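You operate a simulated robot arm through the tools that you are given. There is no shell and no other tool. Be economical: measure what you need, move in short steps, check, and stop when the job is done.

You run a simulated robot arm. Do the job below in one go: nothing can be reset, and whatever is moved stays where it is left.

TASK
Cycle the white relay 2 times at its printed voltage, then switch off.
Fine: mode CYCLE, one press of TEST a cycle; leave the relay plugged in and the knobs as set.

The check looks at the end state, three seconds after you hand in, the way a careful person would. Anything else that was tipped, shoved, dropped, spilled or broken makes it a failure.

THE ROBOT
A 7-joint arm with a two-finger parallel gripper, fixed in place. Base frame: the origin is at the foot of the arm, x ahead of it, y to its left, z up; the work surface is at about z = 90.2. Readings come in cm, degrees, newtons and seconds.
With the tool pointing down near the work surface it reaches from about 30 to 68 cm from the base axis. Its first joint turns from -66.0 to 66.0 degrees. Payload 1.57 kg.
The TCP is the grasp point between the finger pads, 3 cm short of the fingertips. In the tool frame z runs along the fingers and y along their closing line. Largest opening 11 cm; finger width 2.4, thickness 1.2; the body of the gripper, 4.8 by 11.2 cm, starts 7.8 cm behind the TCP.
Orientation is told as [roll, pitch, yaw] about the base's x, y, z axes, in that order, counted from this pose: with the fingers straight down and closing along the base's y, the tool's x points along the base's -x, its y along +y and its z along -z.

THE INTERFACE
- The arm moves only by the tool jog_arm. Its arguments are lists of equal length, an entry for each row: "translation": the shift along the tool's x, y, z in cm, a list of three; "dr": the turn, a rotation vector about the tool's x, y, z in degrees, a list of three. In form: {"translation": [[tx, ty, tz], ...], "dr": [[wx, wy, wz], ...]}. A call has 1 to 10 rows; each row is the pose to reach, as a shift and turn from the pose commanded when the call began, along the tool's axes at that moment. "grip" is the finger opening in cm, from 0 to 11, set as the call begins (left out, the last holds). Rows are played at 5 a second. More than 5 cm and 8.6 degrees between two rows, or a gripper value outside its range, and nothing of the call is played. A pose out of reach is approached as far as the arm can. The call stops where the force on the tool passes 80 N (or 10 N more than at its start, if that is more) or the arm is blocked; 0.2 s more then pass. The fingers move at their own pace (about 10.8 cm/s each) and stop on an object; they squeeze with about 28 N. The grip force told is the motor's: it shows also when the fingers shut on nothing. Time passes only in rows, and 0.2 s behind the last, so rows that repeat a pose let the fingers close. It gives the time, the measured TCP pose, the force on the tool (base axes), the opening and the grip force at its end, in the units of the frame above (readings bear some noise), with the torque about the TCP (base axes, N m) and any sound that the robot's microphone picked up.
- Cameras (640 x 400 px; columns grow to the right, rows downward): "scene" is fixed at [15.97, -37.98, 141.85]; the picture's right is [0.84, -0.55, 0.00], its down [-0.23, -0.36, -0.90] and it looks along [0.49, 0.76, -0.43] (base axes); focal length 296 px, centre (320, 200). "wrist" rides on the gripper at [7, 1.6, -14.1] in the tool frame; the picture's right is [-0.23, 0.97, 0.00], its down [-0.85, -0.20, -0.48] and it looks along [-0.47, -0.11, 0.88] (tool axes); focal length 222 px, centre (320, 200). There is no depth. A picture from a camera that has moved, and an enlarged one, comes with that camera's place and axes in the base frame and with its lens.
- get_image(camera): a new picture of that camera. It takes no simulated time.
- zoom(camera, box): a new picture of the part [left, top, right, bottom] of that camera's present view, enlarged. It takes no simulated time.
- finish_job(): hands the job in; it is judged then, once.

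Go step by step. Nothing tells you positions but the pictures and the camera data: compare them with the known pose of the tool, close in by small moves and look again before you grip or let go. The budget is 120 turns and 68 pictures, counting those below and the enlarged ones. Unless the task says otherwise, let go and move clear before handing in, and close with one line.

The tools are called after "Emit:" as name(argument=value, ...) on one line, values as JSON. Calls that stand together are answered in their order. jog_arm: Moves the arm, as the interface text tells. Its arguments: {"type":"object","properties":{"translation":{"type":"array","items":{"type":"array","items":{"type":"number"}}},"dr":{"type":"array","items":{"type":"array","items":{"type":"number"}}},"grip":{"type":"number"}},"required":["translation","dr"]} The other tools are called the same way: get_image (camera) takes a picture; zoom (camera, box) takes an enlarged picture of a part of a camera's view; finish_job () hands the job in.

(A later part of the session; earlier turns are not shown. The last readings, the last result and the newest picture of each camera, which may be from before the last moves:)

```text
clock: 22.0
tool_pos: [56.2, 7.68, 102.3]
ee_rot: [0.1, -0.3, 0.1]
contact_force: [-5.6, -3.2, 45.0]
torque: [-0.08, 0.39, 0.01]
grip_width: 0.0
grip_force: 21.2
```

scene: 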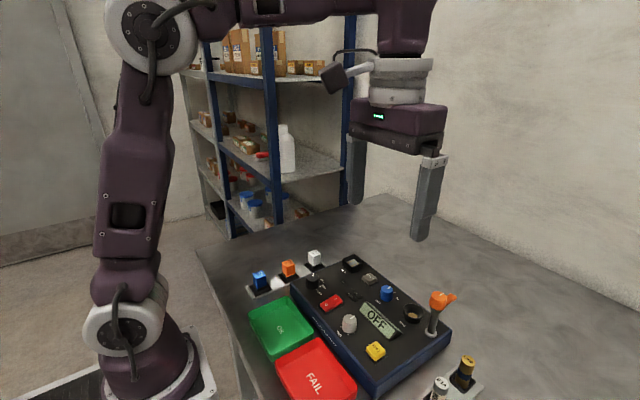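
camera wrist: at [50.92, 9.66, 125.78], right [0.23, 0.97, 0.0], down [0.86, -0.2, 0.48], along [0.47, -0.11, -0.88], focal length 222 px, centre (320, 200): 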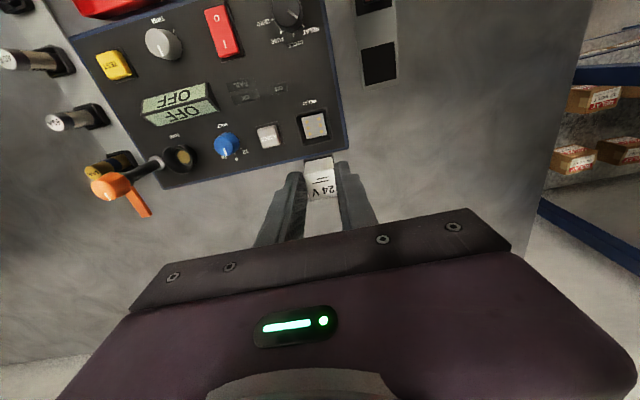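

45 N with little travel yet. I'll keep pressing a little further.

Emit:
jog_arm(translation=[[0, 0, 0.1], [0, 0, 0.2], [0, 0, 0.3], [0, 0, 0.4], [0, 0, 0.5]], dr=[[0, 0, 0], [0, 0, 0], [0, 0, 0], [0, 0, 0], [0, 0, 0]])

Emit:
zoom(camera="scene", box=[329, 230, 393, 280])

Emit:
zoom(camera="wrist", box=[265, 110, 375, 210])

```text
clock: 22.9
tool_pos: [56.32, 7.64, 102.42]
ee_rot: [0.3, -0.8, 0.1]
contact_force: [-6.2, -1.5, 25.5]
torque: [-0.03, 0.42, 0.0]
grip_width: 0.0
grip_force: 21.0
stopped in row 4: the force on the tool passed its limit at 82 N (the readings are from after the stop); the commanded pose is now the measured one
```

```text
8.00 times, centred on (361, 255) of scene
camera zoom: at [15.91, -37.99, 141.86], right [0.84, -0.55, 0.0], down [-0.23, -0.36, -0.9], along [0.49, 0.76, -0.43], focal length 2365 px, centre (-8, -240)
```

zoom: 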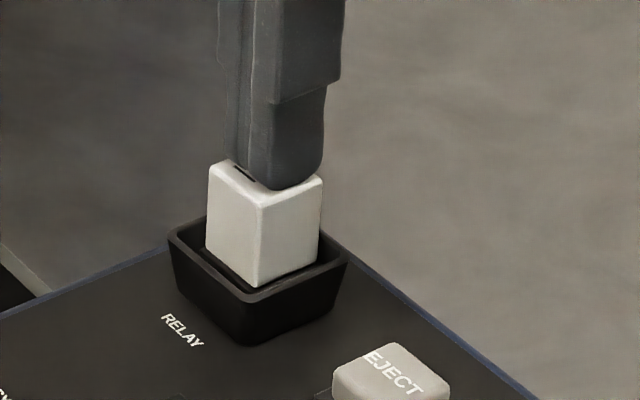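

```text
4.00 times, centred on (320, 160) of wrist
camera zoom: at [49.18, 9.16, 116.3], right [0.23, 0.97, 0.01], down [0.85, -0.2, 0.49], along [0.48, -0.1, -0.87], focal length 888 px, centre (320, 360)
```

zoom: 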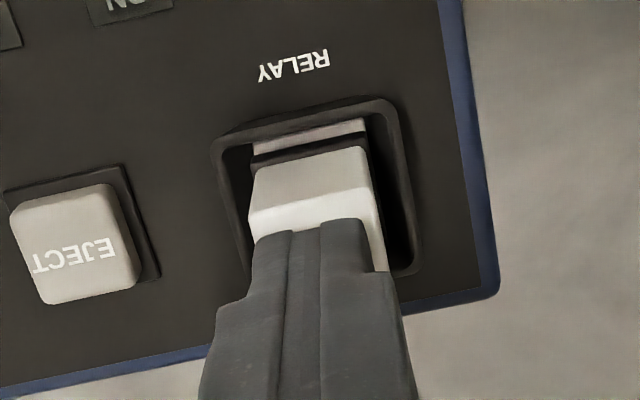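

The press drags the relay toward +x as the arm flexes, so it jams. I'll lift, measure the offset, then regrip and realign.

Emit:
jog_arm(translation=[[0, 0, -1], [-1, 0, -4], [-3.6, 0, -6]], dr=[[-0.2, 0.6, 0], [-0.2, 0.6, 0], [-0.2, 0.6, 0]], grip=4.2)

Emit:
zoom(camera="wrist", box=[280, 70, 360, 150])

```text
clock: 23.6
tool_pos: [59.57, 7.85, 108.14]
ee_rot: [0.4, 0.2, 0.1]
contact_force: [-0.8, -0.1, -0.2]
torque: [0.02, 0.01, 0.01]
grip_width: 4.18
grip_force: 0.0
```

```text
5.00 times, centred on (320, 110) of wrist
camera zoom: at [52.75, 9.26, 122.18], right [0.23, 0.97, 0.01], down [0.86, -0.2, 0.48], along [0.47, -0.1, -0.88], focal length 1111 px, centre (320, 650)
```

zoom: 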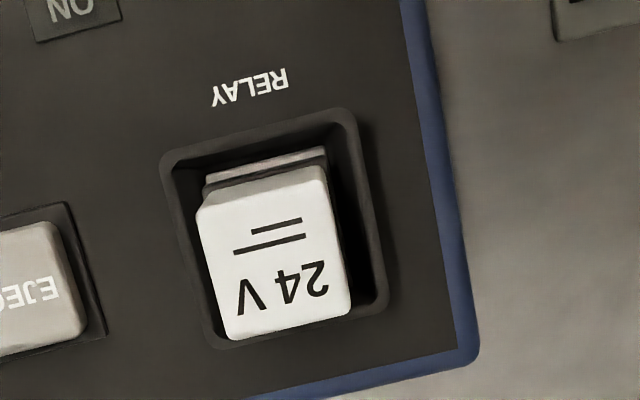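

The y alignment looks right and x needs about −0.2. I'll regrip, shift, and release; then press from above while countering the sideways drag.

Emit:
jog_arm(translation=[[2, -0.1, 0], [3.5, -0.1, 0], [3.5, -0.1, 4], [3.5, -0.1, 7.2]], dr=[[0.4, -0.2, 0], [0.4, -0.2, 0], [0.4, -0.2, 0], [0.4, -0.2, 0]])

Emit:
jog_arm(translation=[[0, 0, 0], [0, 0, 0], [0, 0, 0]], dr=[[0, 0, 0], [0, 0, 0], [0, 0, 0]], grip=1.5)

Emit:
jog_arm(translation=[[0.1, 0, 0], [0.2, 0, 0], [0.2, 0, 0.3], [0.2, 0, 0.3]], dr=[[0, 0, 0], [0, 0, 0], [0, 0, 0], [0, 0, 0]])

Emit:
zoom(camera="wrist", box=[265, 110, 375, 210])

```text
clock: 24.6
tool_pos: [56.37, 7.55, 100.64]
ee_rot: [0.1, -0.1, 0.1]
contact_force: [-0.3, -0.4, -0.3]
torque: [-0.03, 0.03, -0.01]
grip_width: 4.22
grip_force: 0.0
```

```text
clock: 25.4
tool_pos: [56.29, 7.67, 100.7]
ee_rot: [0.0, -0.3, 0.1]
contact_force: [0.0, -0.4, -0.9]
torque: [-0.01, 0.02, 0.01]
grip_width: 2.5
grip_force: 27.8
```

```text
clock: 26.4
tool_pos: [56.14, 7.62, 100.57]
ee_rot: [-0.1, -0.2, 0.0]
contact_force: [-1.8, -1.1, 5.9]
torque: [-0.03, 0.08, 0.0]
grip_width: 2.48
grip_force: 28.6
```

```text
4.00 times, centred on (320, 160) of wrist
camera zoom: at [49.16, 9.19, 114.62], right [0.23, 0.97, 0.0], down [0.85, -0.2, 0.48], along [0.47, -0.11, -0.88], focal length 888 px, centre (320, 360)
```

zoom: 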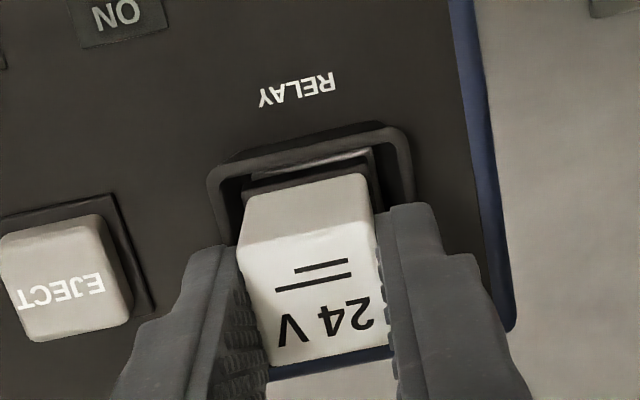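

A slight strip of seat is still showing; I'll shift another 0.12 and push while gripped.

Emit:
jog_arm(translation=[[0.12, 0.03, 0], [0.12, 0.03, 0.2], [0.12, 0.03, 0.4], [0.12, 0.03, 0.6]], dr=[[0, 0, 0], [0, 0, 0], [0, 0, 0], [0, 0, 0]])

Emit:
zoom(camera="wrist", box=[265, 110, 375, 210])

```text
clock: 27.4
tool_pos: [56.15, 7.68, 100.04]
ee_rot: [0.1, -0.4, 0.1]
contact_force: [1.6, 1.4, 31.2]
torque: [0.09, -0.06, 0.0]
grip_width: 2.55
grip_force: 27.7
```

```text
4.00 times, centred on (320, 160) of wrist
camera zoom: at [49.07, 9.2, 114.09], right [0.23, 0.97, 0.0], down [0.85, -0.2, 0.48], along [0.47, -0.11, -0.87], focal length 888 px, centre (320, 360)
```

zoom: 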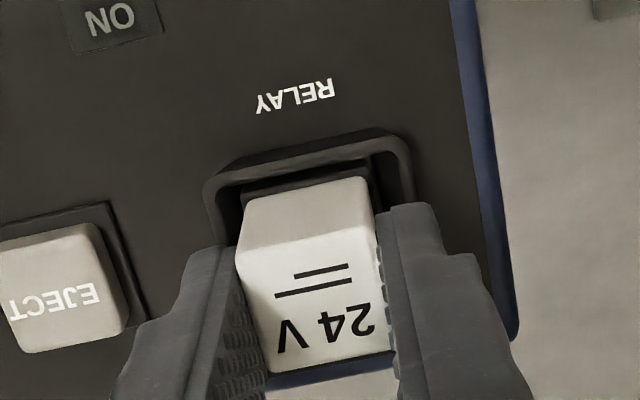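

The force is now balanced with almost no side load. I'll push slightly more, staying clear of the rim.

Emit:
jog_arm(translation=[[0.0, 0, 0.15], [0.03, 0, 0.3], [0.05, 0, 0.45]], dr=[[0, 0, 0], [0, 0, 0], [0, 0, 0]])

```text
clock: 28.2
tool_pos: [56.04, 7.62, 99.63]
ee_rot: [0.0, -0.5, 0.1]
contact_force: [5.1, 2.7, 39.6]
torque: [0.13, 0.09, 0.0]
grip_width: 2.55
grip_force: 28.2
```

No click yet. I'll release, raise, close the fingers, and press straight on top from this aligned position.

Emit:
jog_arm(translation=[[0, 0, -0.6], [0, 0, -0.6], [0, 0, -0.6]], dr=[[0, 0, 0], [0, 0, 0], [0, 0, 0]], grip=4.2)

Emit:
jog_arm(translation=[[0, 0, -2.5], [-2, 0, -5.5], [-3.7, 0, -8]], dr=[[0, 0, 0], [0, 0, 0], [0, 0, 0]])

Emit:
zoom(camera="wrist", box=[280, 70, 360, 150])

Emit:
zoom(camera="scene", box=[329, 230, 393, 280])

```text
clock: 29.1
tool_pos: [55.87, 7.73, 100.16]
ee_rot: [-0.1, -0.1, 0.1]
contact_force: [-0.4, -0.8, 0.2]
torque: [0.0, 0.03, 0.01]
grip_width: 4.2
grip_force: 0.0
```

```text
clock: 29.9
tool_pos: [59.7, 7.72, 108.57]
ee_rot: [0.0, -0.2, 0.1]
contact_force: [0.9, -1.1, 0.7]
torque: [0.01, -0.01, -0.02]
grip_width: 4.22
grip_force: 0.1
```

```text
5.00 times, centred on (320, 110) of wrist
camera zoom: at [52.77, 9.25, 122.55], right [0.23, 0.97, 0.0], down [0.85, -0.2, 0.48], along [0.47, -0.11, -0.88], focal length 1111 px, centre (320, 650)
```

zoom: 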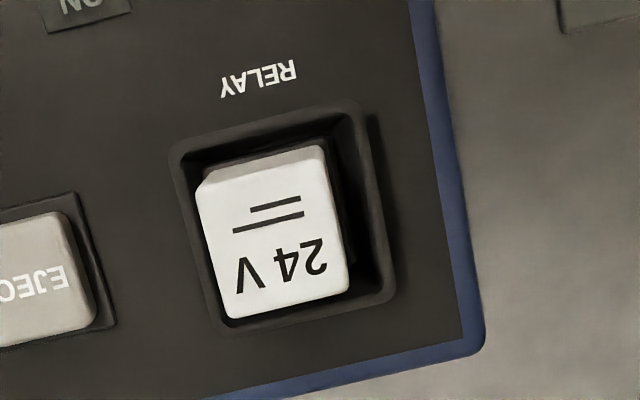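

```text
8.00 times, centred on (361, 255) of scene
camera zoom: at [15.97, -37.98, 141.85], right [0.84, -0.55, 0.0], down [-0.23, -0.36, -0.9], along [0.49, 0.76, -0.43], focal length 2365 px, centre (-8, -240)
```

zoom: 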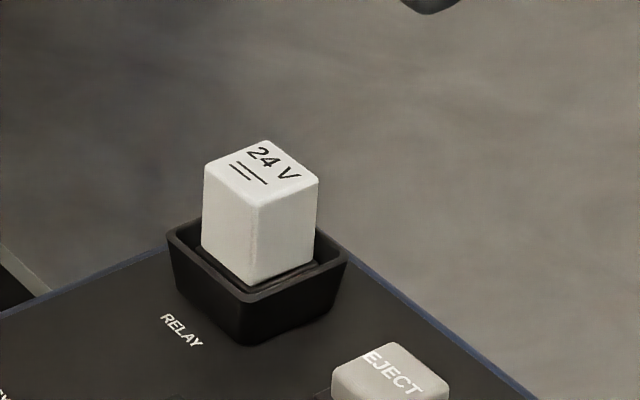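

The relay sits within about 0.15 cm of the rim's centre. I'll press from above in small steps with slight −x compensation, watching side force.

Emit:
jog_arm(translation=[[2, 0, 0], [3.7, 0, 0], [3.7, 0, 3], [3.7, 0, 5.6]], dr=[[0, 0, 0], [0, 0, 0], [0, 0, 0], [0, 0, 0]], grip=0)

Emit:
jog_arm(translation=[[0, 0, 0.2], [0, 0, 0.3], [0, 0, 0.4], [0.05, 0, 0.45], [0.05, 0, 0.5]], dr=[[0, 0, 0], [0, 0.1, 0], [0, 0.2, 0], [0, 0.2, 0], [0, 0.3, 0]])

```text
clock: 30.9
tool_pos: [55.91, 7.82, 102.68]
ee_rot: [-0.1, -0.2, 0.1]
contact_force: [-0.2, 0.6, 0.2]
torque: [-0.03, 0.01, 0.02]
grip_width: 0.01
grip_force: 21.0
```

```text
clock: 32.0
tool_pos: [56.0, 7.65, 102.28]
ee_rot: [0.1, -0.1, 0.1]
contact_force: [-1.8, 6.1, 37.5]
torque: [0.23, 0.13, 0.0]
grip_width: 0.0
grip_force: 21.4
```

Emit:
jog_arm(translation=[[0.03, 0.03, 0.1], [0.06, 0.06, 0.2], [0.09, 0.08, 0.3]], dr=[[0, 0.1, 0], [0, 0.2, 0], [0, 0.3, 0]])

Emit:
zoom(camera="wrist", box=[265, 110, 375, 210])

```text
clock: 32.9
tool_pos: [55.91, 7.81, 102.3]
ee_rot: [0.0, -0.3, 0.1]
contact_force: [3.3, 4.3, 68.4]
torque: [0.1, -0.1, 0.01]
grip_width: 0.01
grip_force: 21.4
```

```text
4.00 times, centred on (320, 160) of wrist
camera zoom: at [48.94, 9.24, 116.25], right [0.23, 0.97, 0.0], down [0.85, -0.2, 0.48], along [0.47, -0.11, -0.88], focal length 888 px, centre (320, 360)
```

zoom: 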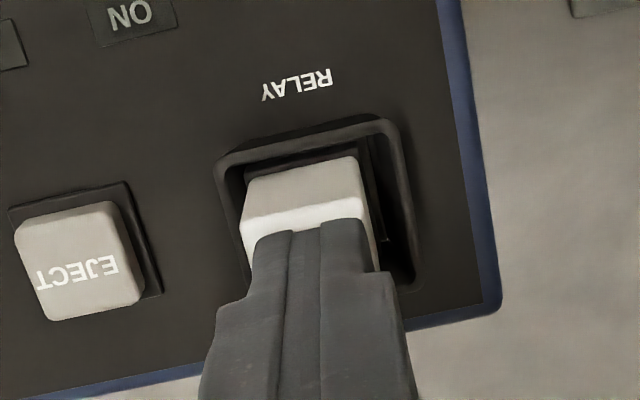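

At 68 N the reaction points +y and +x, so the base is riding on the −y side of the funnel. I'll ease off and drag it in +y under light load, then press again.

Emit:
jog_arm(translation=[[0, 0, -0.3], [0, 0.1, -0.3], [-0.05, 0.2, -0.3], [-0.05, 0.25, -0.2], [-0.05, 0.25, -0.1]], dr=[[0, 0, 0], [0, 0, 0], [0, 0, 0], [0, 0, 0], [0, 0, 0]])

```text
clock: 34.0
tool_pos: [55.86, 7.8, 102.26]
ee_rot: [0.0, 0.1, 0.0]
contact_force: [1.9, -11.3, 62.6]
torque: [-0.43, -0.08, 0.02]
grip_width: 0.0
grip_force: 21.1
```

Let me lift and take tight views of the gaps around the base.

Emit:
jog_arm(translation=[[0, -0.1, -1], [-2, -0.2, -4], [-4, -0.2, -6]], dr=[[0, -0.1, 0], [0, -0.2, 0], [0, -0.2, 0]])

Emit:
zoom(camera="wrist", box=[294, 76, 342, 126])

Emit:
zoom(camera="scene", box=[343, 250, 379, 275])

```text
clock: 34.9
tool_pos: [60.13, 7.96, 108.04]
ee_rot: [0.0, 0.2, 0.1]
contact_force: [1.0, 0.4, 0.2]
torque: [0.0, -0.01, -0.01]
grip_width: 0.0
grip_force: 21.5
```

```text
8.00 times, centred on (318, 101) of wrist
camera zoom: at [53.25, 9.42, 122.0], right [0.23, 0.97, 0.0], down [0.86, -0.2, 0.47], along [0.46, -0.11, -0.88], focal length 1777 px, centre (336, 992)
```

zoom: 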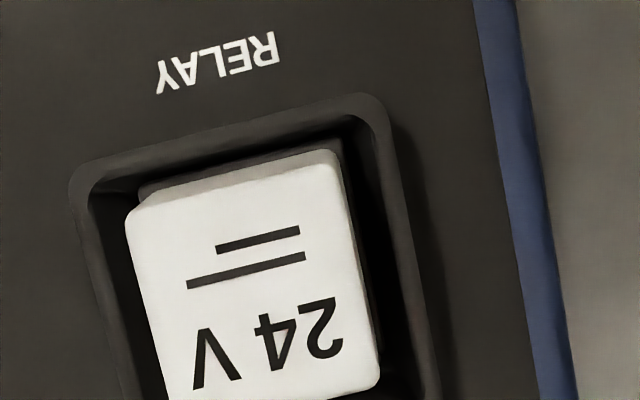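

```text
16.00 times, centred on (361, 262) of scene
camera zoom: at [15.97, -37.98, 141.85], right [0.84, -0.55, 0.0], down [-0.23, -0.36, -0.9], along [0.49, 0.76, -0.43], focal length 4729 px, centre (-336, -800)
```

zoom: 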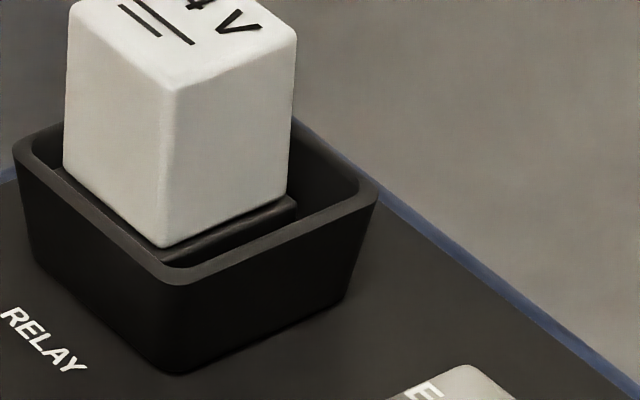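

The relay slides about 0.25 cm either way at this height, so its pins simply haven't lined up; it's now −0.26 in x and +0.12 in y off centre. I'll regrip, centre it and push.

Emit:
jog_arm(translation=[[2, -0.2, 0], [4, -0.2, 0], [4, -0.2, 4], [4, -0.2, 7.2]], dr=[[0, -0.2, 0], [0, -0.2, 0], [0, -0.2, 0], [0, -0.2, 0]], grip=4.2)

Emit:
jog_arm(translation=[[0, 0, 0], [0, 0, 0], [0, 0, 0]], dr=[[0, 0, 0], [0, 0, 0], [0, 0, 0]], grip=1.5)

Emit:
jog_arm(translation=[[-0.1, 0, 0], [-0.2, 0, 0], [-0.25, 0, 0], [-0.25, 0, 0]], dr=[[0, 0, 0], [0, 0, 0], [0, 0, 0], [0, 0, 0]])

Emit:
zoom(camera="wrist", box=[280, 125, 360, 205])

```text
clock: 35.9
tool_pos: [55.98, 7.48, 100.71]
ee_rot: [0.1, 0.0, 0.1]
contact_force: [0.4, -0.6, 1.0]
torque: [-0.02, -0.02, 0.02]
grip_width: 4.19
grip_force: 0.0
```

```text
clock: 36.6
tool_pos: [55.99, 7.55, 100.74]
ee_rot: [0.0, 0.0, 0.1]
contact_force: [1.0, 2.4, -0.6]
torque: [0.14, 0.0, -0.03]
grip_width: 2.47
grip_force: 27.8
```

```text
clock: 37.6
tool_pos: [56.1, 7.47, 100.79]
ee_rot: [-0.1, 0.0, 0.1]
contact_force: [1.0, 0.9, -0.2]
torque: [-0.01, 0.04, 0.02]
grip_width: 2.47
grip_force: 27.5
```

```text
5.00 times, centred on (320, 165) of wrist
camera zoom: at [49.21, 9.06, 114.81], right [0.23, 0.97, 0.0], down [0.86, -0.2, 0.48], along [0.47, -0.11, -0.88], focal length 1111 px, centre (320, 375)
```

zoom: 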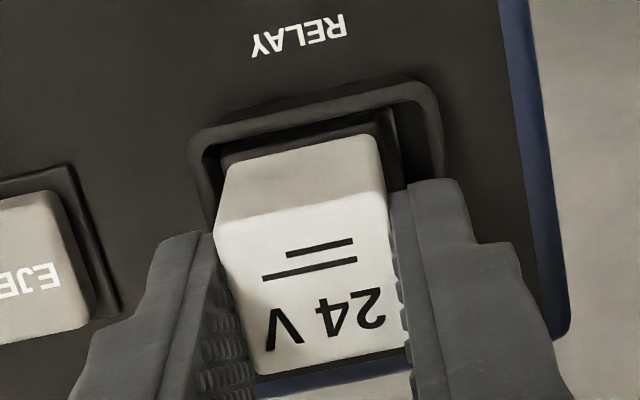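

Relative to the rim it needs about +0.24 in x and +0.2 in y more. I'll shift and push down gently.

Emit:
jog_arm(translation=[[-0.1, 0.1, 0], [-0.24, 0.2, 0], [-0.24, 0.2, 0.2], [-0.24, 0.2, 0.35]], dr=[[0, 0, 0], [0, 0, 0], [0, 0, 0], [0, 0, 0]])

Emit:
zoom(camera="wrist", box=[280, 125, 360, 205])

```text
clock: 38.6
tool_pos: [56.38, 7.75, 100.46]
ee_rot: [-0.1, 0.0, 0.1]
contact_force: [-4.2, 0.0, 23.4]
torque: [-0.04, 0.3, 0.02]
grip_width: 2.48
grip_force: 27.7
```

```text
5.00 times, centred on (320, 165) of wrist
camera zoom: at [49.44, 9.23, 114.52], right [0.23, 0.97, 0.0], down [0.85, -0.2, 0.48], along [0.47, -0.11, -0.88], focal length 1111 px, centre (320, 375)
```

zoom: 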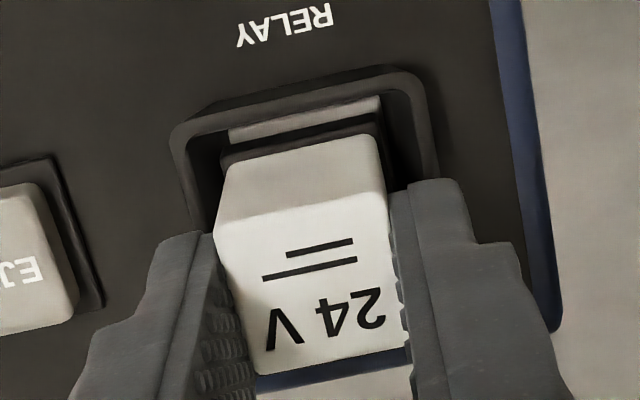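

A thin even strip of seat shows at −x, so it's now about 0.12 too far +x. I'll search in small steps under light load, listening for a click.

Emit:
jog_arm(translation=[[0.05, 0, 0], [0.1, 0, 0], [0.12, 0, 0.1], [0.12, 0, 0.2], [0.12, 0.06, 0.2], [0.12, 0, 0.2], [0.12, -0.06, 0.2], [0.12, 0, 0.25]], dr=[[0, 0, 0], [0, 0, 0], [0, 0, 0], [0, 0, 0], [0, 0, 0], [0, 0, 0], [0, 0, 0], [0, 0, 0]])

Emit:
zoom(camera="wrist", box=[280, 125, 360, 205])

```text
clock: 40.5
tool_pos: [56.21, 7.78, 100.29]
ee_rot: [0.0, 0.1, 0.0]
contact_force: [2.8, -5.9, 30.3]
torque: [-0.26, 0.05, 0.03]
grip_width: 2.49
grip_force: 27.6
```

```text
5.00 times, centred on (320, 165) of wrist
camera zoom: at [49.28, 9.33, 114.22], right [0.23, 0.97, 0.0], down [0.86, -0.2, 0.48], along [0.47, -0.11, -0.88], focal length 1111 px, centre (320, 375)
```

zoom: 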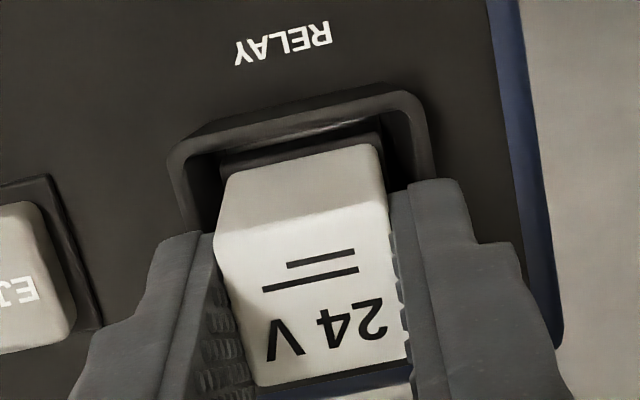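

Side forces now point to being slightly too far +y and −x. I'll correct by a few tenths of a millimetre each and push further.

Emit:
jog_arm(translation=[[-0.06, -0.1, 0], [-0.06, -0.1, 0.1], [-0.06, -0.1, 0.2], [-0.06, -0.1, 0.3]], dr=[[0, 0, 0], [0, 0, 0], [0, 0, 0], [0, 0, 0]])

```text
clock: 41.5
tool_pos: [56.26, 7.72, 99.84]
ee_rot: [0.1, 0.0, 0.1]
contact_force: [-3.5, 2.6, 30.7]
torque: [0.06, 0.14, 0.0]
grip_width: 2.5
grip_force: 28.4
```

Forces are nearly balanced, so it's about centred; the grip slips at 30 N though. I'll release and press from the top with drag compensation.

Emit:
jog_arm(translation=[[0.03, 0, -0.5], [0.03, 0, -0.5], [0.03, 0, -0.5]], dr=[[0, 0, 0], [0, 0, 0], [0, 0, 0]], grip=4.2)

Emit:
jog_arm(translation=[[0, 0, -2.5], [0.15, 0, -4], [0.15, 0, -4]], dr=[[0, 0, 0], [0, 0, 0], [0, 0, 0]])

Emit:
zoom(camera="wrist", box=[280, 95, 360, 175])

```text
clock: 42.2
tool_pos: [56.23, 7.67, 100.16]
ee_rot: [-0.1, 0.1, 0.0]
contact_force: [-0.4, 0.9, 0.2]
torque: [0.01, 0.01, -0.01]
grip_width: 4.18
grip_force: 0.0
```

```text
clock: 43.0
tool_pos: [56.16, 7.69, 104.43]
ee_rot: [-0.1, 0.0, 0.0]
contact_force: [0.1, -0.2, -0.5]
torque: [0.01, -0.01, -0.01]
grip_width: 4.19
grip_force: 0.1
```

```text
5.00 times, centred on (320, 135) of wrist
camera zoom: at [49.25, 9.28, 118.42], right [0.23, 0.97, 0.0], down [0.86, -0.2, 0.48], along [0.47, -0.11, -0.88], focal length 1111 px, centre (320, 525)
```

zoom: 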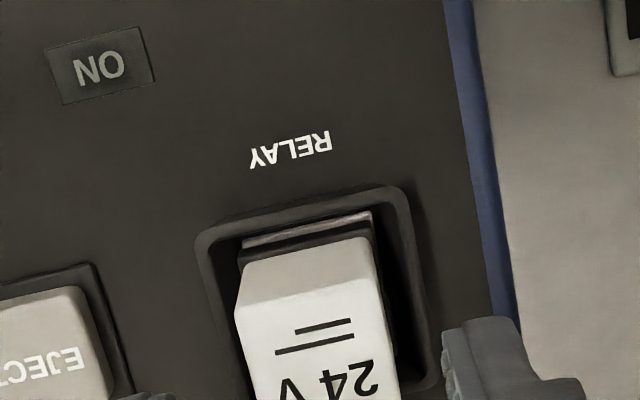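

The relay looks centred over the seat now. Pressing from above with compensation.

Emit:
jog_arm(translation=[[0, 0, 0], [0, 0, 0], [0, 0, 1], [0, 0, 1.8]], dr=[[0, 0, 0], [0, 0, 0], [0, 0, 0], [0, 0, 0]], grip=0)

Emit:
jog_arm(translation=[[0, 0, 0.2], [0, 0, 0.3], [0.03, 0, 0.4], [0.05, 0, 0.5], [0.06, 0, 0.6], [0.07, 0, 0.7]], dr=[[0, 0, 0], [0, 0.1, 0], [0, 0.2, 0], [0, 0.3, 0], [0, 0.4, 0], [0, 0.5, 0]])

Emit:
zoom(camera="wrist", box=[280, 115, 360, 195])

```text
clock: 44.0
tool_pos: [56.05, 7.74, 102.52]
ee_rot: [-0.1, 0.0, 0.1]
contact_force: [-0.8, -0.1, 2.9]
torque: [0.0, 0.06, 0.0]
grip_width: 0.01
grip_force: 21.3
```

```text
clock: 45.5
tool_pos: [56.11, 7.7, 102.27]
ee_rot: [0.2, 0.1, 0.1]
contact_force: [-0.8, 2.0, 65.9]
torque: [0.02, 0.04, 0.02]
grip_width: 0.0
grip_force: 21.3
```

```text
5.00 times, centred on (320, 155) of wrist
camera zoom: at [49.22, 9.2, 116.29], right [0.23, 0.97, 0.0], down [0.86, -0.2, 0.48], along [0.47, -0.11, -0.88], focal length 1111 px, centre (320, 425)
```

zoom: 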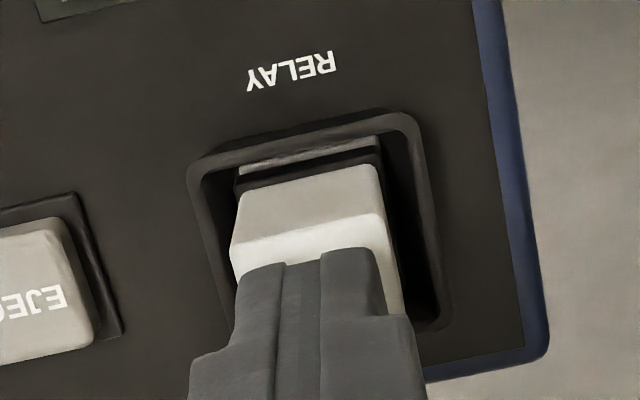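

The reaction is purely vertical at 66 N, so it's centred and flat. One last slight push, then I'll check its height.

Emit:
jog_arm(translation=[[0, 0, 0.05], [0, 0, 0.1], [0, 0, 0.1], [0, 0, 0.1]], dr=[[0, 0, 0], [0, 0.1, 0], [0, 0.1, 0], [0, 0.1, 0]])

Emit:
zoom(camera="scene", box=[329, 230, 393, 280])

```text
clock: 46.5
tool_pos: [56.15, 7.79, 102.18]
ee_rot: [0.2, 0.0, 0.1]
contact_force: [-3.7, -0.6, 79.8]
torque: [0.0, 0.25, 0.01]
grip_width: 0.01
grip_force: 21.3
```

```text
8.00 times, centred on (361, 255) of scene
camera zoom: at [15.81, -38.0, 141.86], right [0.84, -0.55, 0.0], down [-0.23, -0.36, -0.9], along [0.49, 0.76, -0.43], focal length 2365 px, centre (-8, -240)
```

zoom: 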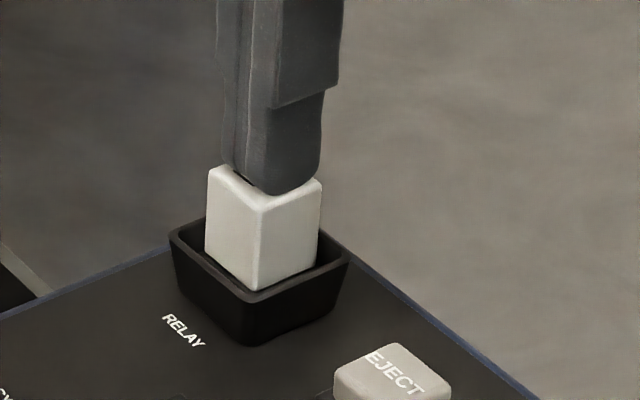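

Emit:
jog_arm(translation=[[0, 0, -0.4], [0, 0, -1.5], [0, 0, -4]], dr=[[0, -0.3, 0], [0, -0.3, 0], [0, -0.3, 0]])

Emit:
zoom(camera="scene", box=[329, 230, 393, 280])

```text
clock: 47.2
tool_pos: [56.0, 7.62, 105.8]
ee_rot: [0.0, 0.5, 0.1]
contact_force: [-0.1, -0.5, 0.5]
torque: [0.01, 0.01, -0.02]
grip_width: 0.0
grip_force: 21.4
```

```text
8.00 times, centred on (361, 255) of scene
camera zoom: at [15.97, -37.98, 141.85], right [0.84, -0.55, 0.0], down [-0.23, -0.36, -0.9], along [0.49, 0.76, -0.43], focal length 2365 px, centre (-8, -240)
```

zoom: 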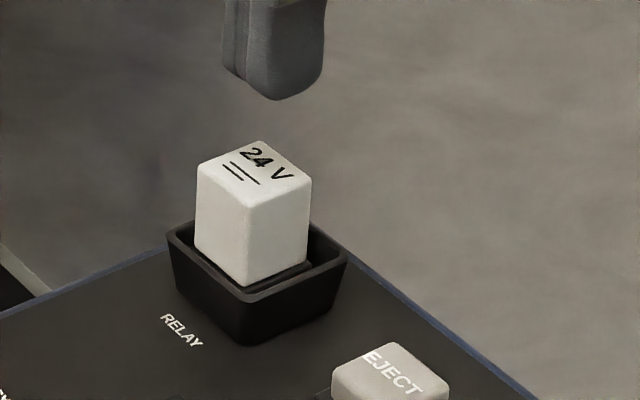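

The relay isn't latched: it stands on its pins and slides. Pictures are getting scarce (about 6), so I'll centre by feel: grip it, touch opposite funnel walls, and take the midpoint.

Emit:
jog_arm(translation=[[0, 0.1, 0], [0, 0.1, 2.5], [0, 0.1, 5.0]], dr=[[0, -0.5, 0], [0, -0.5, 0], [0, -0.5, 0]], grip=4.2)

Emit:
jog_arm(translation=[[0, 0, 0], [0, 0, 0], [0, 0, 0], [0, 0, 0]], dr=[[0, 0, 0], [0, 0, 0], [0, 0, 0], [0, 0, 0]], grip=1.5)

Emit:
jog_arm(translation=[[0.1, 0, 0], [0.2, 0, 0], [0.2, 0, 0], [0.2, 0, 0]], dr=[[0, 0, 0], [0, 0, 0], [0, 0, 0], [0, 0, 0]])

```text
clock: 48.0
tool_pos: [56.03, 7.7, 100.85]
ee_rot: [0.0, -0.2, 0.1]
contact_force: [-1.2, -0.4, -0.3]
torque: [0.01, -0.02, 0.0]
grip_width: 4.2
grip_force: 0.0
```

```text
clock: 49.0
tool_pos: [55.95, 7.74, 100.81]
ee_rot: [0.0, -0.2, 0.1]
contact_force: [0.7, -0.8, -0.3]
torque: [-0.02, 0.01, 0.05]
grip_width: 2.49
grip_force: 28.3
```

```text
clock: 50.0
tool_pos: [55.89, 7.67, 100.96]
ee_rot: [0.0, -0.3, 0.0]
contact_force: [10.6, -1.0, 5.0]
torque: [-0.08, -0.49, -0.03]
grip_width: 2.5
grip_force: 28.3
```

The −x wall is felt at −0.2. Now probing toward +x.

Emit:
jog_arm(translation=[[-0.1, 0, 0], [-0.1, 0, 0]], dr=[[0, 0, 0], [0, 0, 0]])

Emit:
jog_arm(translation=[[-0.1, 0, 0], [-0.2, 0, 0], [-0.3, 0, 0], [-0.3, 0, 0]], dr=[[0, 0, 0], [0, 0, 0], [0, 0, 0], [0, 0, 0]])

Emit:
jog_arm(translation=[[-0.1, 0, 0], [-0.2, 0, 0], [-0.2, 0, 0]], dr=[[0, 0, 0], [0, 0, 0], [0, 0, 0]])

```text
clock: 50.6
tool_pos: [55.93, 7.57, 100.83]
ee_rot: [0.0, -0.2, 0.0]
contact_force: [4.7, -3.3, 12.1]
torque: [-0.17, -0.19, -0.02]
grip_width: 2.53
grip_force: 28.3
```

```text
clock: 51.6
tool_pos: [56.11, 7.82, 100.83]
ee_rot: [0.0, -0.1, 0.1]
contact_force: [-3.3, 1.6, 10.8]
torque: [0.08, 0.24, -0.01]
grip_width: 2.48
grip_force: 28.1
```

```text
clock: 52.5
tool_pos: [56.42, 7.8, 100.7]
ee_rot: [0.1, -0.2, 0.1]
contact_force: [-3.0, -1.1, 9.0]
torque: [-0.05, 0.18, 0.04]
grip_width: 2.51
grip_force: 27.9
```

Emit:
jog_arm(translation=[[-0.1, 0, 0], [-0.1, 0, 0]], dr=[[0, 0, 0], [0, 0, 0]])

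Emit:
jog_arm(translation=[[-0.1, 0, 0], [-0.1, 0, 0]], dr=[[0, 0, 0], [0, 0, 0]])

```text
clock: 53.0
tool_pos: [56.42, 7.84, 100.79]
ee_rot: [0.0, -0.2, 0.1]
contact_force: [-3.2, -1.6, 11.4]
torque: [-0.08, 0.26, 0.01]
grip_width: 2.48
grip_force: 28.1
```

```text
clock: 53.6
tool_pos: [56.46, 7.73, 100.78]
ee_rot: [0.0, -0.1, 0.2]
contact_force: [-8.1, -1.9, 14.7]
torque: [-0.11, 0.46, -0.07]
grip_width: 2.51
grip_force: 28.7
```

Walls at about −0.05 and +0.52, so the x midpoint is +0.23. Going there and probing y the same way.

Emit:
jog_arm(translation=[[0.1, 0, 0], [0.2, 0, 0], [0.37, 0, 0], [0.37, 0.1, 0], [0.37, 0.2, 0], [0.37, 0.3, 0], [0.37, 0.3, 0]], dr=[[0, 0, 0], [0, 0, 0], [0, 0, 0], [0, 0, 0], [0, 0, 0], [0, 0, 0], [0, 0, 0]])

Emit:
jog_arm(translation=[[0, 0.1, 0], [0, 0.1, 0]], dr=[[0, 0, 0], [0, 0, 0]])

Emit:
jog_arm(translation=[[0, -0.15, 0], [0, -0.3, 0], [0, -0.45, 0], [0, -0.6, 0], [0, -0.6, 0]], dr=[[0, 0, 0], [0, 0, 0], [0, 0, 0], [0, 0, 0], [0, 0, 0]])

Emit:
jog_arm(translation=[[0, -0.1, 0], [0, -0.1, 0]], dr=[[0, 0, 0], [0, 0, 0]])

```text
clock: 55.2
tool_pos: [56.21, 8.09, 100.76]
ee_rot: [0.0, -0.2, 0.1]
contact_force: [0.8, -3.1, 8.2]
torque: [-0.14, 0.03, 0.02]
grip_width: 2.48
grip_force: 28.0
```

```text
clock: 55.9
tool_pos: [56.26, 8.11, 100.76]
ee_rot: [0.1, -0.2, 0.2]
contact_force: [-2.3, -1.9, 9.2]
torque: [-0.14, 0.08, -0.01]
grip_width: 2.48
grip_force: 27.8
```

```text
clock: 57.0
tool_pos: [56.39, 7.57, 100.7]
ee_rot: [0.1, -0.2, 0.1]
contact_force: [0.4, 0.8, 2.4]
torque: [0.06, -0.05, 0.01]
grip_width: 2.51
grip_force: 28.0
```

```text
clock: 57.6
tool_pos: [56.26, 7.49, 100.68]
ee_rot: [0.0, -0.2, 0.1]
contact_force: [-0.5, 2.8, 6.4]
torque: [0.13, 0.01, -0.04]
grip_width: 2.5
grip_force: 28.3
```

Emit:
jog_arm(translation=[[0, -0.1, 0], [0, -0.1, 0]], dr=[[0, 0, 0], [0, 0, 0]])

Emit:
jog_arm(translation=[[0, -0.1, 0], [0, -0.1, 0]], dr=[[0, 0, 0], [0, 0, 0]])

Emit:
jog_arm(translation=[[0, 0.2, 0], [0, 0.4, 0], [0, 0.6, 0], [0, 0.8, 0], [0, 0.95, 0], [0, 0.95, 0]], dr=[[0, 0, 0], [0, 0, 0], [0, 0, 0], [0, 0, 0], [0, 0, 0], [0, 0, 0]])

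Emit:
jog_arm(translation=[[0, 0.1, 0], [0, 0.1, 0]], dr=[[0, 0, 0], [0, 0, 0]])

```text
clock: 58.2
tool_pos: [56.4, 7.39, 100.86]
ee_rot: [0.1, -0.1, 0.1]
contact_force: [1.9, 8.0, 7.0]
torque: [0.32, -0.06, -0.04]
grip_width: 2.5
grip_force: 28.2
```

```text
clock: 58.9
tool_pos: [56.27, 7.5, 100.84]
ee_rot: [0.1, -0.3, 0.1]
contact_force: [1.4, 15.5, 9.7]
torque: [0.72, -0.07, -0.08]
grip_width: 2.5
grip_force: 28.4
```

```text
clock: 60.2
tool_pos: [56.16, 8.12, 100.74]
ee_rot: [0.0, -0.2, 0.0]
contact_force: [-1.7, -6.7, 9.3]
torque: [-0.38, 0.08, 0.0]
grip_width: 2.52
grip_force: 27.9
```

```text
clock: 60.9
tool_pos: [56.24, 8.1, 100.67]
ee_rot: [-0.1, -0.1, -0.1]
contact_force: [-4.5, -17.0, 13.4]
torque: [-0.76, 0.26, 0.07]
grip_width: 2.48
grip_force: 28.4
```

Walls in y at about −0.32 and +0.40, so the centre is +0.04. I'll go to the centre and press gently.

Emit:
jog_arm(translation=[[0, -0.2, 0], [0, -0.4, 0], [0, -0.51, 0], [0, -0.51, 0.1], [0, -0.51, 0.2], [0, -0.51, 0.2]], dr=[[0, 0, 0], [0, 0, 0], [0, 0, 0], [0, 0, 0], [0, 0, 0], [0, 0, 0]])

Emit:
jog_arm(translation=[[0, 0, 0.1], [0, 0, 0.2], [0, 0, 0.2]], dr=[[0, 0, 0], [0, 0, 0], [0, 0, 0]])

```text
clock: 62.2
tool_pos: [56.22, 7.88, 100.53]
ee_rot: [0.1, -0.3, 0.0]
contact_force: [-1.3, 6.8, 20.3]
torque: [0.39, 0.07, -0.04]
grip_width: 2.51
grip_force: 27.7
```

```text
clock: 63.0
tool_pos: [56.37, 7.92, 100.31]
ee_rot: [0.0, -0.3, 0.1]
contact_force: [1.0, 5.2, 30.4]
torque: [0.23, 0.02, 0.02]
grip_width: 2.53
grip_force: 27.5
```

No drop yet. I'll reduce the load and sweep a small circle around the centre.

Emit:
jog_arm(translation=[[0, 0, -0.15], [0.08, 0, -0.15], [0.06, 0.06, -0.15], [0, 0.08, -0.15], [-0.06, 0.06, -0.15], [-0.08, 0, -0.15], [-0.06, -0.06, -0.15], [0, -0.08, -0.15], [0.06, -0.06, -0.15], [0, 0, -0.15]], dr=[[0, 0, 0], [0, 0, 0], [0, 0, 0], [0, 0, 0], [0, 0, 0], [0, 0, 0], [0, 0, 0], [0, 0, 0], [0, 0, 0], [0, 0, 0]])

Emit:
jog_arm(translation=[[0, -0.1, 0], [0.1, -0.12, 0], [0.15, 0, 0], [0.1, 0.1, 0], [0, 0.15, 0], [-0.1, 0.1, 0], [-0.15, 0, 0], [-0.1, -0.1, 0], [0, -0.15, 0], [0, 0, 0]], dr=[[0, 0, 0], [0, 0, 0], [0, 0, 0], [0, 0, 0], [0, 0, 0], [0, 0, 0], [0, 0, 0], [0, 0, 0], [0, 0, 0], [0, 0, 0]])

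```text
clock: 65.2
tool_pos: [56.18, 7.76, 100.48]
ee_rot: [-0.2, -0.1, 0.0]
contact_force: [2.3, -3.0, 14.8]
torque: [-0.13, -0.13, -0.01]
grip_width: 2.49
grip_force: 28.1
```

```text
clock: 67.5
tool_pos: [56.3, 7.83, 100.57]
ee_rot: [-0.1, -0.2, 0.0]
contact_force: [4.8, 0.5, 12.5]
torque: [0.05, -0.27, -0.02]
grip_width: 2.49
grip_force: 27.4
```

It doesn't drop in anywhere near the centre, and one socket contact (middle of the +y column) looked different, like a key. I'll lift the relay out, tilt it and look at its underside.

Emit:
jog_arm(translation=[[0, 0, -2], [0, 0, -6], [0, 0, -10.5], [2, -2, -14], [4, -5, -17], [7, -8, -19.5], [10, -11, -20]], dr=[[0, 0, 0], [0, 0, 0], [0, 0, 0], [0, 0, 0], [0, 0, 0], [0, 0, 0], [0, 0, 0]])

Emit:
jog_arm(translation=[[0, 0, 0], [0, 0, 0], [0, 0, 0], [0, 0, 0], [0, 0, 0], [0, 0, 0], [0, 0, 0], [0, 0, 0]], dr=[[8, 0, 0], [16, 0, 0], [24, 0, 0], [32, 0, 0], [40, 0, 0], [48, 0, 0], [56, 0, 0], [64, 0, 0]])

```text
clock: 69.0
tool_pos: [46.21, -3.54, 120.63]
ee_rot: [0.0, -0.2, 0.1]
contact_force: [0.7, 0.2, -0.2]
torque: [0.01, -0.02, -0.02]
grip_width: 2.5
grip_force: 28.6
```

```text
clock: 70.8
tool_pos: [46.24, -3.32, 120.52]
ee_rot: [-64.2, -0.1, 0.1]
contact_force: [0.0, 0.5, -0.4]
torque: [-0.03, -0.01, 0.01]
grip_width: 2.49
grip_force: 27.8
```

Emit:
zoom(camera="scene", box=[336, 190, 416, 250])

```text
6.67 times, centred on (376, 220) of scene
camera zoom: at [15.97, -37.98, 141.85], right [0.84, -0.55, 0.0], down [-0.23, -0.36, -0.9], along [0.49, 0.76, -0.43], focal length 1970 px, centre (-53, 67)
```

zoom: 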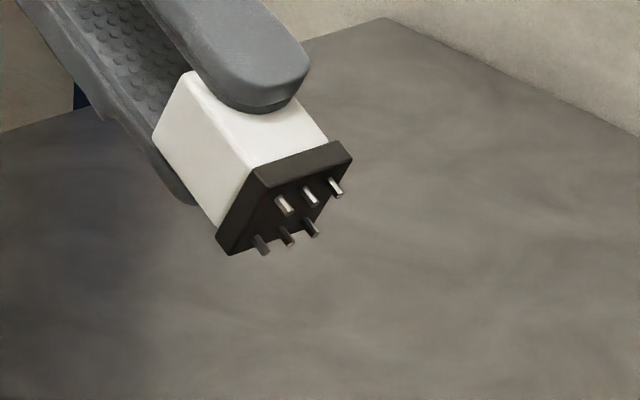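

The underside has six straight pins, 3+3, matching the socket holes, so orientation is right and it just needs precise placement. Accounting for the arm's lag, I have the centre well measured; I'll go back, hover, and set it down without side drag.

Emit:
jog_arm(translation=[[0, 0, 0], [0, 0, 0], [0, 0, 0], [0, 0, 0], [0, 0, 0], [0, 0, 0], [0, 0, 0], [0, 0, 0]], dr=[[-8, 0, 0], [-16, 0, 0], [-24, 0, 0], [-32, 0, 0], [-40, 0, 0], [-48, 0, 0], [-56, 0, 0], [-64, 0, 0]])

Emit:
jog_arm(translation=[[-3, 3, 0.5], [-6, 6, 3], [-8, 9, 6], [-9.985, 10.98, 9.5], [-9.985, 10.98, 13.5], [-9.985, 10.98, 17.5], [-9.985, 10.98, 19.4], [-9.985, 10.98, 19.4]], dr=[[0, 0, 0], [0, 0, 0], [0, 0, 0], [0, 0, 0], [0, 0, 0], [0, 0, 0], [0, 0, 0], [0, 0, 0]])

Emit:
jog_arm(translation=[[0, 0, 0.2], [0, 0, 0.4], [0, 0, 0.6], [0, 0, 0.6]], dr=[[0, 0, 0], [0, 0, 0], [0, 0, 0], [0, 0, 0]])

```text
clock: 72.7
tool_pos: [46.22, -3.29, 120.44]
ee_rot: [0.1, -0.2, 0.1]
contact_force: [-0.6, 0.3, 0.0]
torque: [-0.02, 0.01, -0.02]
grip_width: 2.47
grip_force: 28.4
```

```text
clock: 74.5
tool_pos: [56.2, 8.0, 101.13]
ee_rot: [0.0, -0.2, 0.0]
contact_force: [0.0, 0.6, 0.5]
torque: [0.01, 0.01, -0.03]
grip_width: 2.52
grip_force: 27.4
```

```text
clock: 75.5
tool_pos: [56.28, 7.91, 100.6]
ee_rot: [0.0, -0.3, 0.1]
contact_force: [-2.0, 1.5, 15.5]
torque: [0.12, 0.1, -0.03]
grip_width: 2.49
grip_force: 28.3
```

Emit:
jog_arm(translation=[[0, 0, 0.1], [0, 0, 0.2], [0, 0, 0.2]], dr=[[0, 0, 0], [0, 0, 0], [0, 0, 0]])

Emit:
jog_arm(translation=[[0, 0, -0.4], [0, -0.05, -0.6], [0, -0.1, -0.6], [0, -0.1, -0.3], [0, -0.1, 0.05], [0, -0.1, 0.05]], dr=[[0, 0, 0], [0, 0, 0], [0, 0, 0], [0, 0, 0], [0, 0, 0], [0, 0, 0]])

Emit:
jog_arm(translation=[[0, 0, -0.4], [0, 0.1, -0.6], [0, 0.2, -0.6], [0, 0.2, -0.3], [0, 0.2, 0.0], [0, 0.2, 0.0]], dr=[[0, 0, 0], [0, 0, 0], [0, 0, 0], [0, 0, 0], [0, 0, 0], [0, 0, 0]])

```text
clock: 76.2
tool_pos: [56.38, 7.95, 100.27]
ee_rot: [0.0, -0.3, 0.2]
contact_force: [-3.5, 3.0, 31.1]
torque: [0.12, 0.14, 0.0]
grip_width: 2.53
grip_force: 28.4
```

```text
clock: 77.7
tool_pos: [56.15, 7.78, 100.43]
ee_rot: [0.0, -0.3, 0.1]
contact_force: [-3.8, -1.5, 29.9]
torque: [-0.06, 0.16, -0.02]
grip_width: 2.5
grip_force: 28.1
```

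```text
clock: 79.0
tool_pos: [56.3, 8.02, 100.4]
ee_rot: [0.0, -0.2, 0.1]
contact_force: [-5.1, -0.2, 26.7]
torque: [0.02, 0.24, 0.03]
grip_width: 2.47
grip_force: 27.8
```

Still on the pins; the reaction suggests trying further toward −x. I'll hop with small x offsets.

Emit:
jog_arm(translation=[[0, 0, -0.4], [0.05, -0.1, -0.6], [0.1, -0.1, -0.6], [0.1, -0.1, -0.3], [0.1, -0.1, 0.0], [0.1, -0.1, 0.0]], dr=[[0, 0, 0], [0, 0, 0], [0, 0, 0], [0, 0, 0], [0, 0, 0], [0, 0, 0]])

Emit:
jog_arm(translation=[[0, 0, -0.4], [0.05, 0, -0.6], [0.08, 0, -0.6], [0.08, 0, -0.3], [0.08, 0, 0.0], [0.08, 0, 0.0]], dr=[[0, 0, 0], [0, 0, 0], [0, 0, 0], [0, 0, 0], [0, 0, 0], [0, 0, 0]])

Emit:
jog_arm(translation=[[0, 0, -0.4], [0, 0.05, -0.6], [0, 0.08, -0.6], [0, 0.08, -0.3], [0, 0.08, 0.0], [0, 0.08, 0.0]], dr=[[0, 0, 0], [0, 0, 0], [0, 0, 0], [0, 0, 0], [0, 0, 0], [0, 0, 0]])

Emit:
jog_arm(translation=[[0, 0, -0.4], [0, -0.1, -0.6], [0, -0.16, -0.6], [0, -0.16, -0.3], [0, -0.16, 0.0], [0, -0.16, 0.0]], dr=[[0, 0, 0], [0, 0, 0], [0, 0, 0], [0, 0, 0], [0, 0, 0], [0, 0, 0]])

```text
clock: 80.5
tool_pos: [56.11, 7.91, 100.45]
ee_rot: [0.0, -0.3, 0.1]
contact_force: [-2.9, -2.1, 28.9]
torque: [-0.06, 0.15, 0.0]
grip_width: 2.51
grip_force: 28.0
```

```text
clock: 81.8
tool_pos: [56.21, 7.83, 100.29]
ee_rot: [0.0, -0.3, 0.2]
contact_force: [-6.3, 1.7, 29.3]
torque: [0.12, 0.31, 0.04]
grip_width: 2.52
grip_force: 28.0
```

```text
clock: 83.2
tool_pos: [56.04, 7.86, 100.37]
ee_rot: [0.0, -0.3, 0.0]
contact_force: [-5.7, -1.4, 29.2]
torque: [-0.08, 0.25, 0.01]
grip_width: 2.5
grip_force: 27.7
```

```text
clock: 84.7
tool_pos: [56.09, 7.71, 100.27]
ee_rot: [-0.1, -0.3, 0.2]
contact_force: [-4.3, 0.1, 26.6]
torque: [-0.03, 0.17, 0.0]
grip_width: 2.52
grip_force: 27.9
```

No drop anywhere along here. Before more searching, I'll take one tight look at the pins for a key pin that would mean turning the relay.

Emit:
jog_arm(translation=[[0, 0, -2], [0, 0, -6], [0, 0, -10.5], [2, -2, -14], [4, -5, -17], [7, -8, -19.5], [10, -11, -20]], dr=[[0, 0, 0], [0, 0, 0], [0, 0, 0], [0, 0, 0], [0, 0, 0], [0, 0, 0], [0, 0, 0]])

Emit:
jog_arm(translation=[[0, 0, 0], [0, 0, 0], [0, 0, 0], [0, 0, 0], [0, 0, 0], [0, 0, 0], [0, 0, 0], [0, 0, 0], [0, 0, 0], [0, 0, 0]], dr=[[8, 0, 0], [16, 0, 0], [24, 0, 0], [32, 0, 0], [40, 0, 0], [48, 0, 0], [56, 0, 0], [64, 0, 0], [72, 0, 0], [78, 0, 0]])

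Emit:
zoom(camera="scene", box=[354, 198, 398, 231])

```text
clock: 86.2
tool_pos: [45.62, -3.09, 120.13]
ee_rot: [0.0, -0.2, 0.1]
contact_force: [-0.1, -0.3, -0.5]
torque: [-0.02, -0.02, 0.01]
grip_width: 2.5
grip_force: 27.8
```

```text
clock: 88.5
tool_pos: [46.1, -3.27, 120.23]
ee_rot: [-78.1, -0.1, 0.1]
contact_force: [0.2, -0.8, -0.9]
torque: [0.02, 0.0, 0.01]
grip_width: 2.49
grip_force: 28.1
```

```text
12.12 times, centred on (376, 214) of scene
camera zoom: at [15.97, -37.98, 141.85], right [0.84, -0.55, 0.0], down [-0.23, -0.36, -0.9], along [0.49, 0.76, -0.43], focal length 3583 px, centre (-359, 24)
```

zoom: 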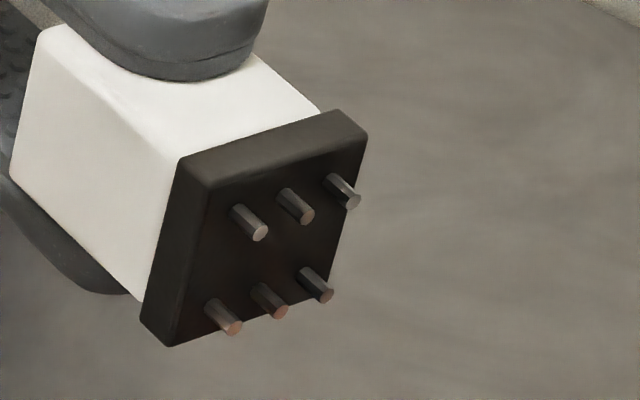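

The pins are all alike and symmetric, so orientation is fine. I'll return and sweep lines lightly across the socket; if the pins find the holes, the relay will catch.

Emit:
jog_arm(translation=[[0, 0, 0], [0, 0, 0], [0, 0, 0], [0, 0, 0], [0, 0, 0], [0, 0, 0], [0, 0, 0], [0, 0, 0], [0, 0, 0], [0, 0, 0]], dr=[[-8, 0, 0], [-16, 0, 0], [-24, 0, 0], [-32, 0, 0], [-40, 0, 0], [-48, 0, 0], [-56, 0, 0], [-64, 0, 0], [-72, 0, 0], [-78, 0, 0]])

Emit:
jog_arm(translation=[[-3, 3, 0.5], [-6, 6, 3], [-8, 9, 6], [-9.965, 10.86, 9.5], [-9.965, 10.86, 13.5], [-9.965, 10.86, 17.5], [-9.965, 10.86, 19.4], [-9.965, 10.86, 19.6], [-9.965, 10.86, 19.78], [-9.965, 10.86, 19.78]], dr=[[0, 0, 0], [0, 0, 0], [0, 0, 0], [0, 0, 0], [0, 0, 0], [0, 0, 0], [0, 0, 0], [0, 0, 0], [0, 0, 0], [0, 0, 0]])

Emit:
jog_arm(translation=[[-0.05, 0, 0], [-0.1, 0, 0], [-0.15, 0, 0], [-0.2, 0, 0], [-0.25, 0, 0], [-0.3, 0, 0], [-0.35, 0, 0], [-0.4, 0, 0], [-0.45, 0, 0]], dr=[[0, 0, 0], [0, 0, 0], [0, 0, 0], [0, 0, 0], [0, 0, 0], [0, 0, 0], [0, 0, 0], [0, 0, 0], [0, 0, 0]])

Emit:
jog_arm(translation=[[0, 0.06, 0], [0.05, 0.06, 0], [0.1, 0.06, 0], [0.15, 0.06, 0], [0.2, 0.06, 0], [0.25, 0.06, 0], [0.3, 0.06, 0], [0.35, 0.06, 0], [0.4, 0.06, 0], [0.45, 0.06, 0]], dr=[[0, 0, 0], [0, 0, 0], [0, 0, 0], [0, 0, 0], [0, 0, 0], [0, 0, 0], [0, 0, 0], [0, 0, 0], [0, 0, 0], [0, 0, 0]])

Emit:
jog_arm(translation=[[0, 0.06, 0], [-0.05, 0.06, 0], [-0.1, 0.06, 0], [-0.15, 0.06, 0], [-0.2, 0.06, 0], [-0.25, 0.06, 0], [-0.3, 0.06, 0], [-0.35, 0.06, 0], [-0.4, 0.06, 0], [-0.45, 0.06, 0]], dr=[[0, 0, 0], [0, 0, 0], [0, 0, 0], [0, 0, 0], [0, 0, 0], [0, 0, 0], [0, 0, 0], [0, 0, 0], [0, 0, 0], [0, 0, 0]])

```text
clock: 90.7
tool_pos: [46.03, -3.34, 120.21]
ee_rot: [0.1, -0.2, 0.0]
contact_force: [-0.3, 0.6, -0.2]
torque: [0.01, 0.01, 0.02]
grip_width: 2.51
grip_force: 28.2
```

```text
clock: 92.8
tool_pos: [56.13, 7.69, 100.49]
ee_rot: [0.1, -0.3, 0.1]
contact_force: [-0.1, 3.2, 15.5]
torque: [0.12, -0.13, 0.03]
grip_width: 2.5
grip_force: 27.9
```

```text
clock: 94.8
tool_pos: [56.56, 7.59, 100.43]
ee_rot: [0.0, -0.2, 0.2]
contact_force: [-5.5, -0.8, 18.2]
torque: [-0.03, 0.16, 0.01]
grip_width: 2.51
grip_force: 27.9
```

```text
clock: 97.0
tool_pos: [56.09, 7.62, 100.52]
ee_rot: [0.0, -0.1, 0.1]
contact_force: [5.5, -0.5, 14.2]
torque: [-0.06, -0.42, -0.03]
grip_width: 2.51
grip_force: 28.0
```

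```text
clock: 99.2
tool_pos: [56.59, 7.69, 100.53]
ee_rot: [0.0, -0.2, 0.1]
contact_force: [-4.7, -0.3, 15.5]
torque: [0.05, 0.16, 0.04]
grip_width: 2.49
grip_force: 27.9
```

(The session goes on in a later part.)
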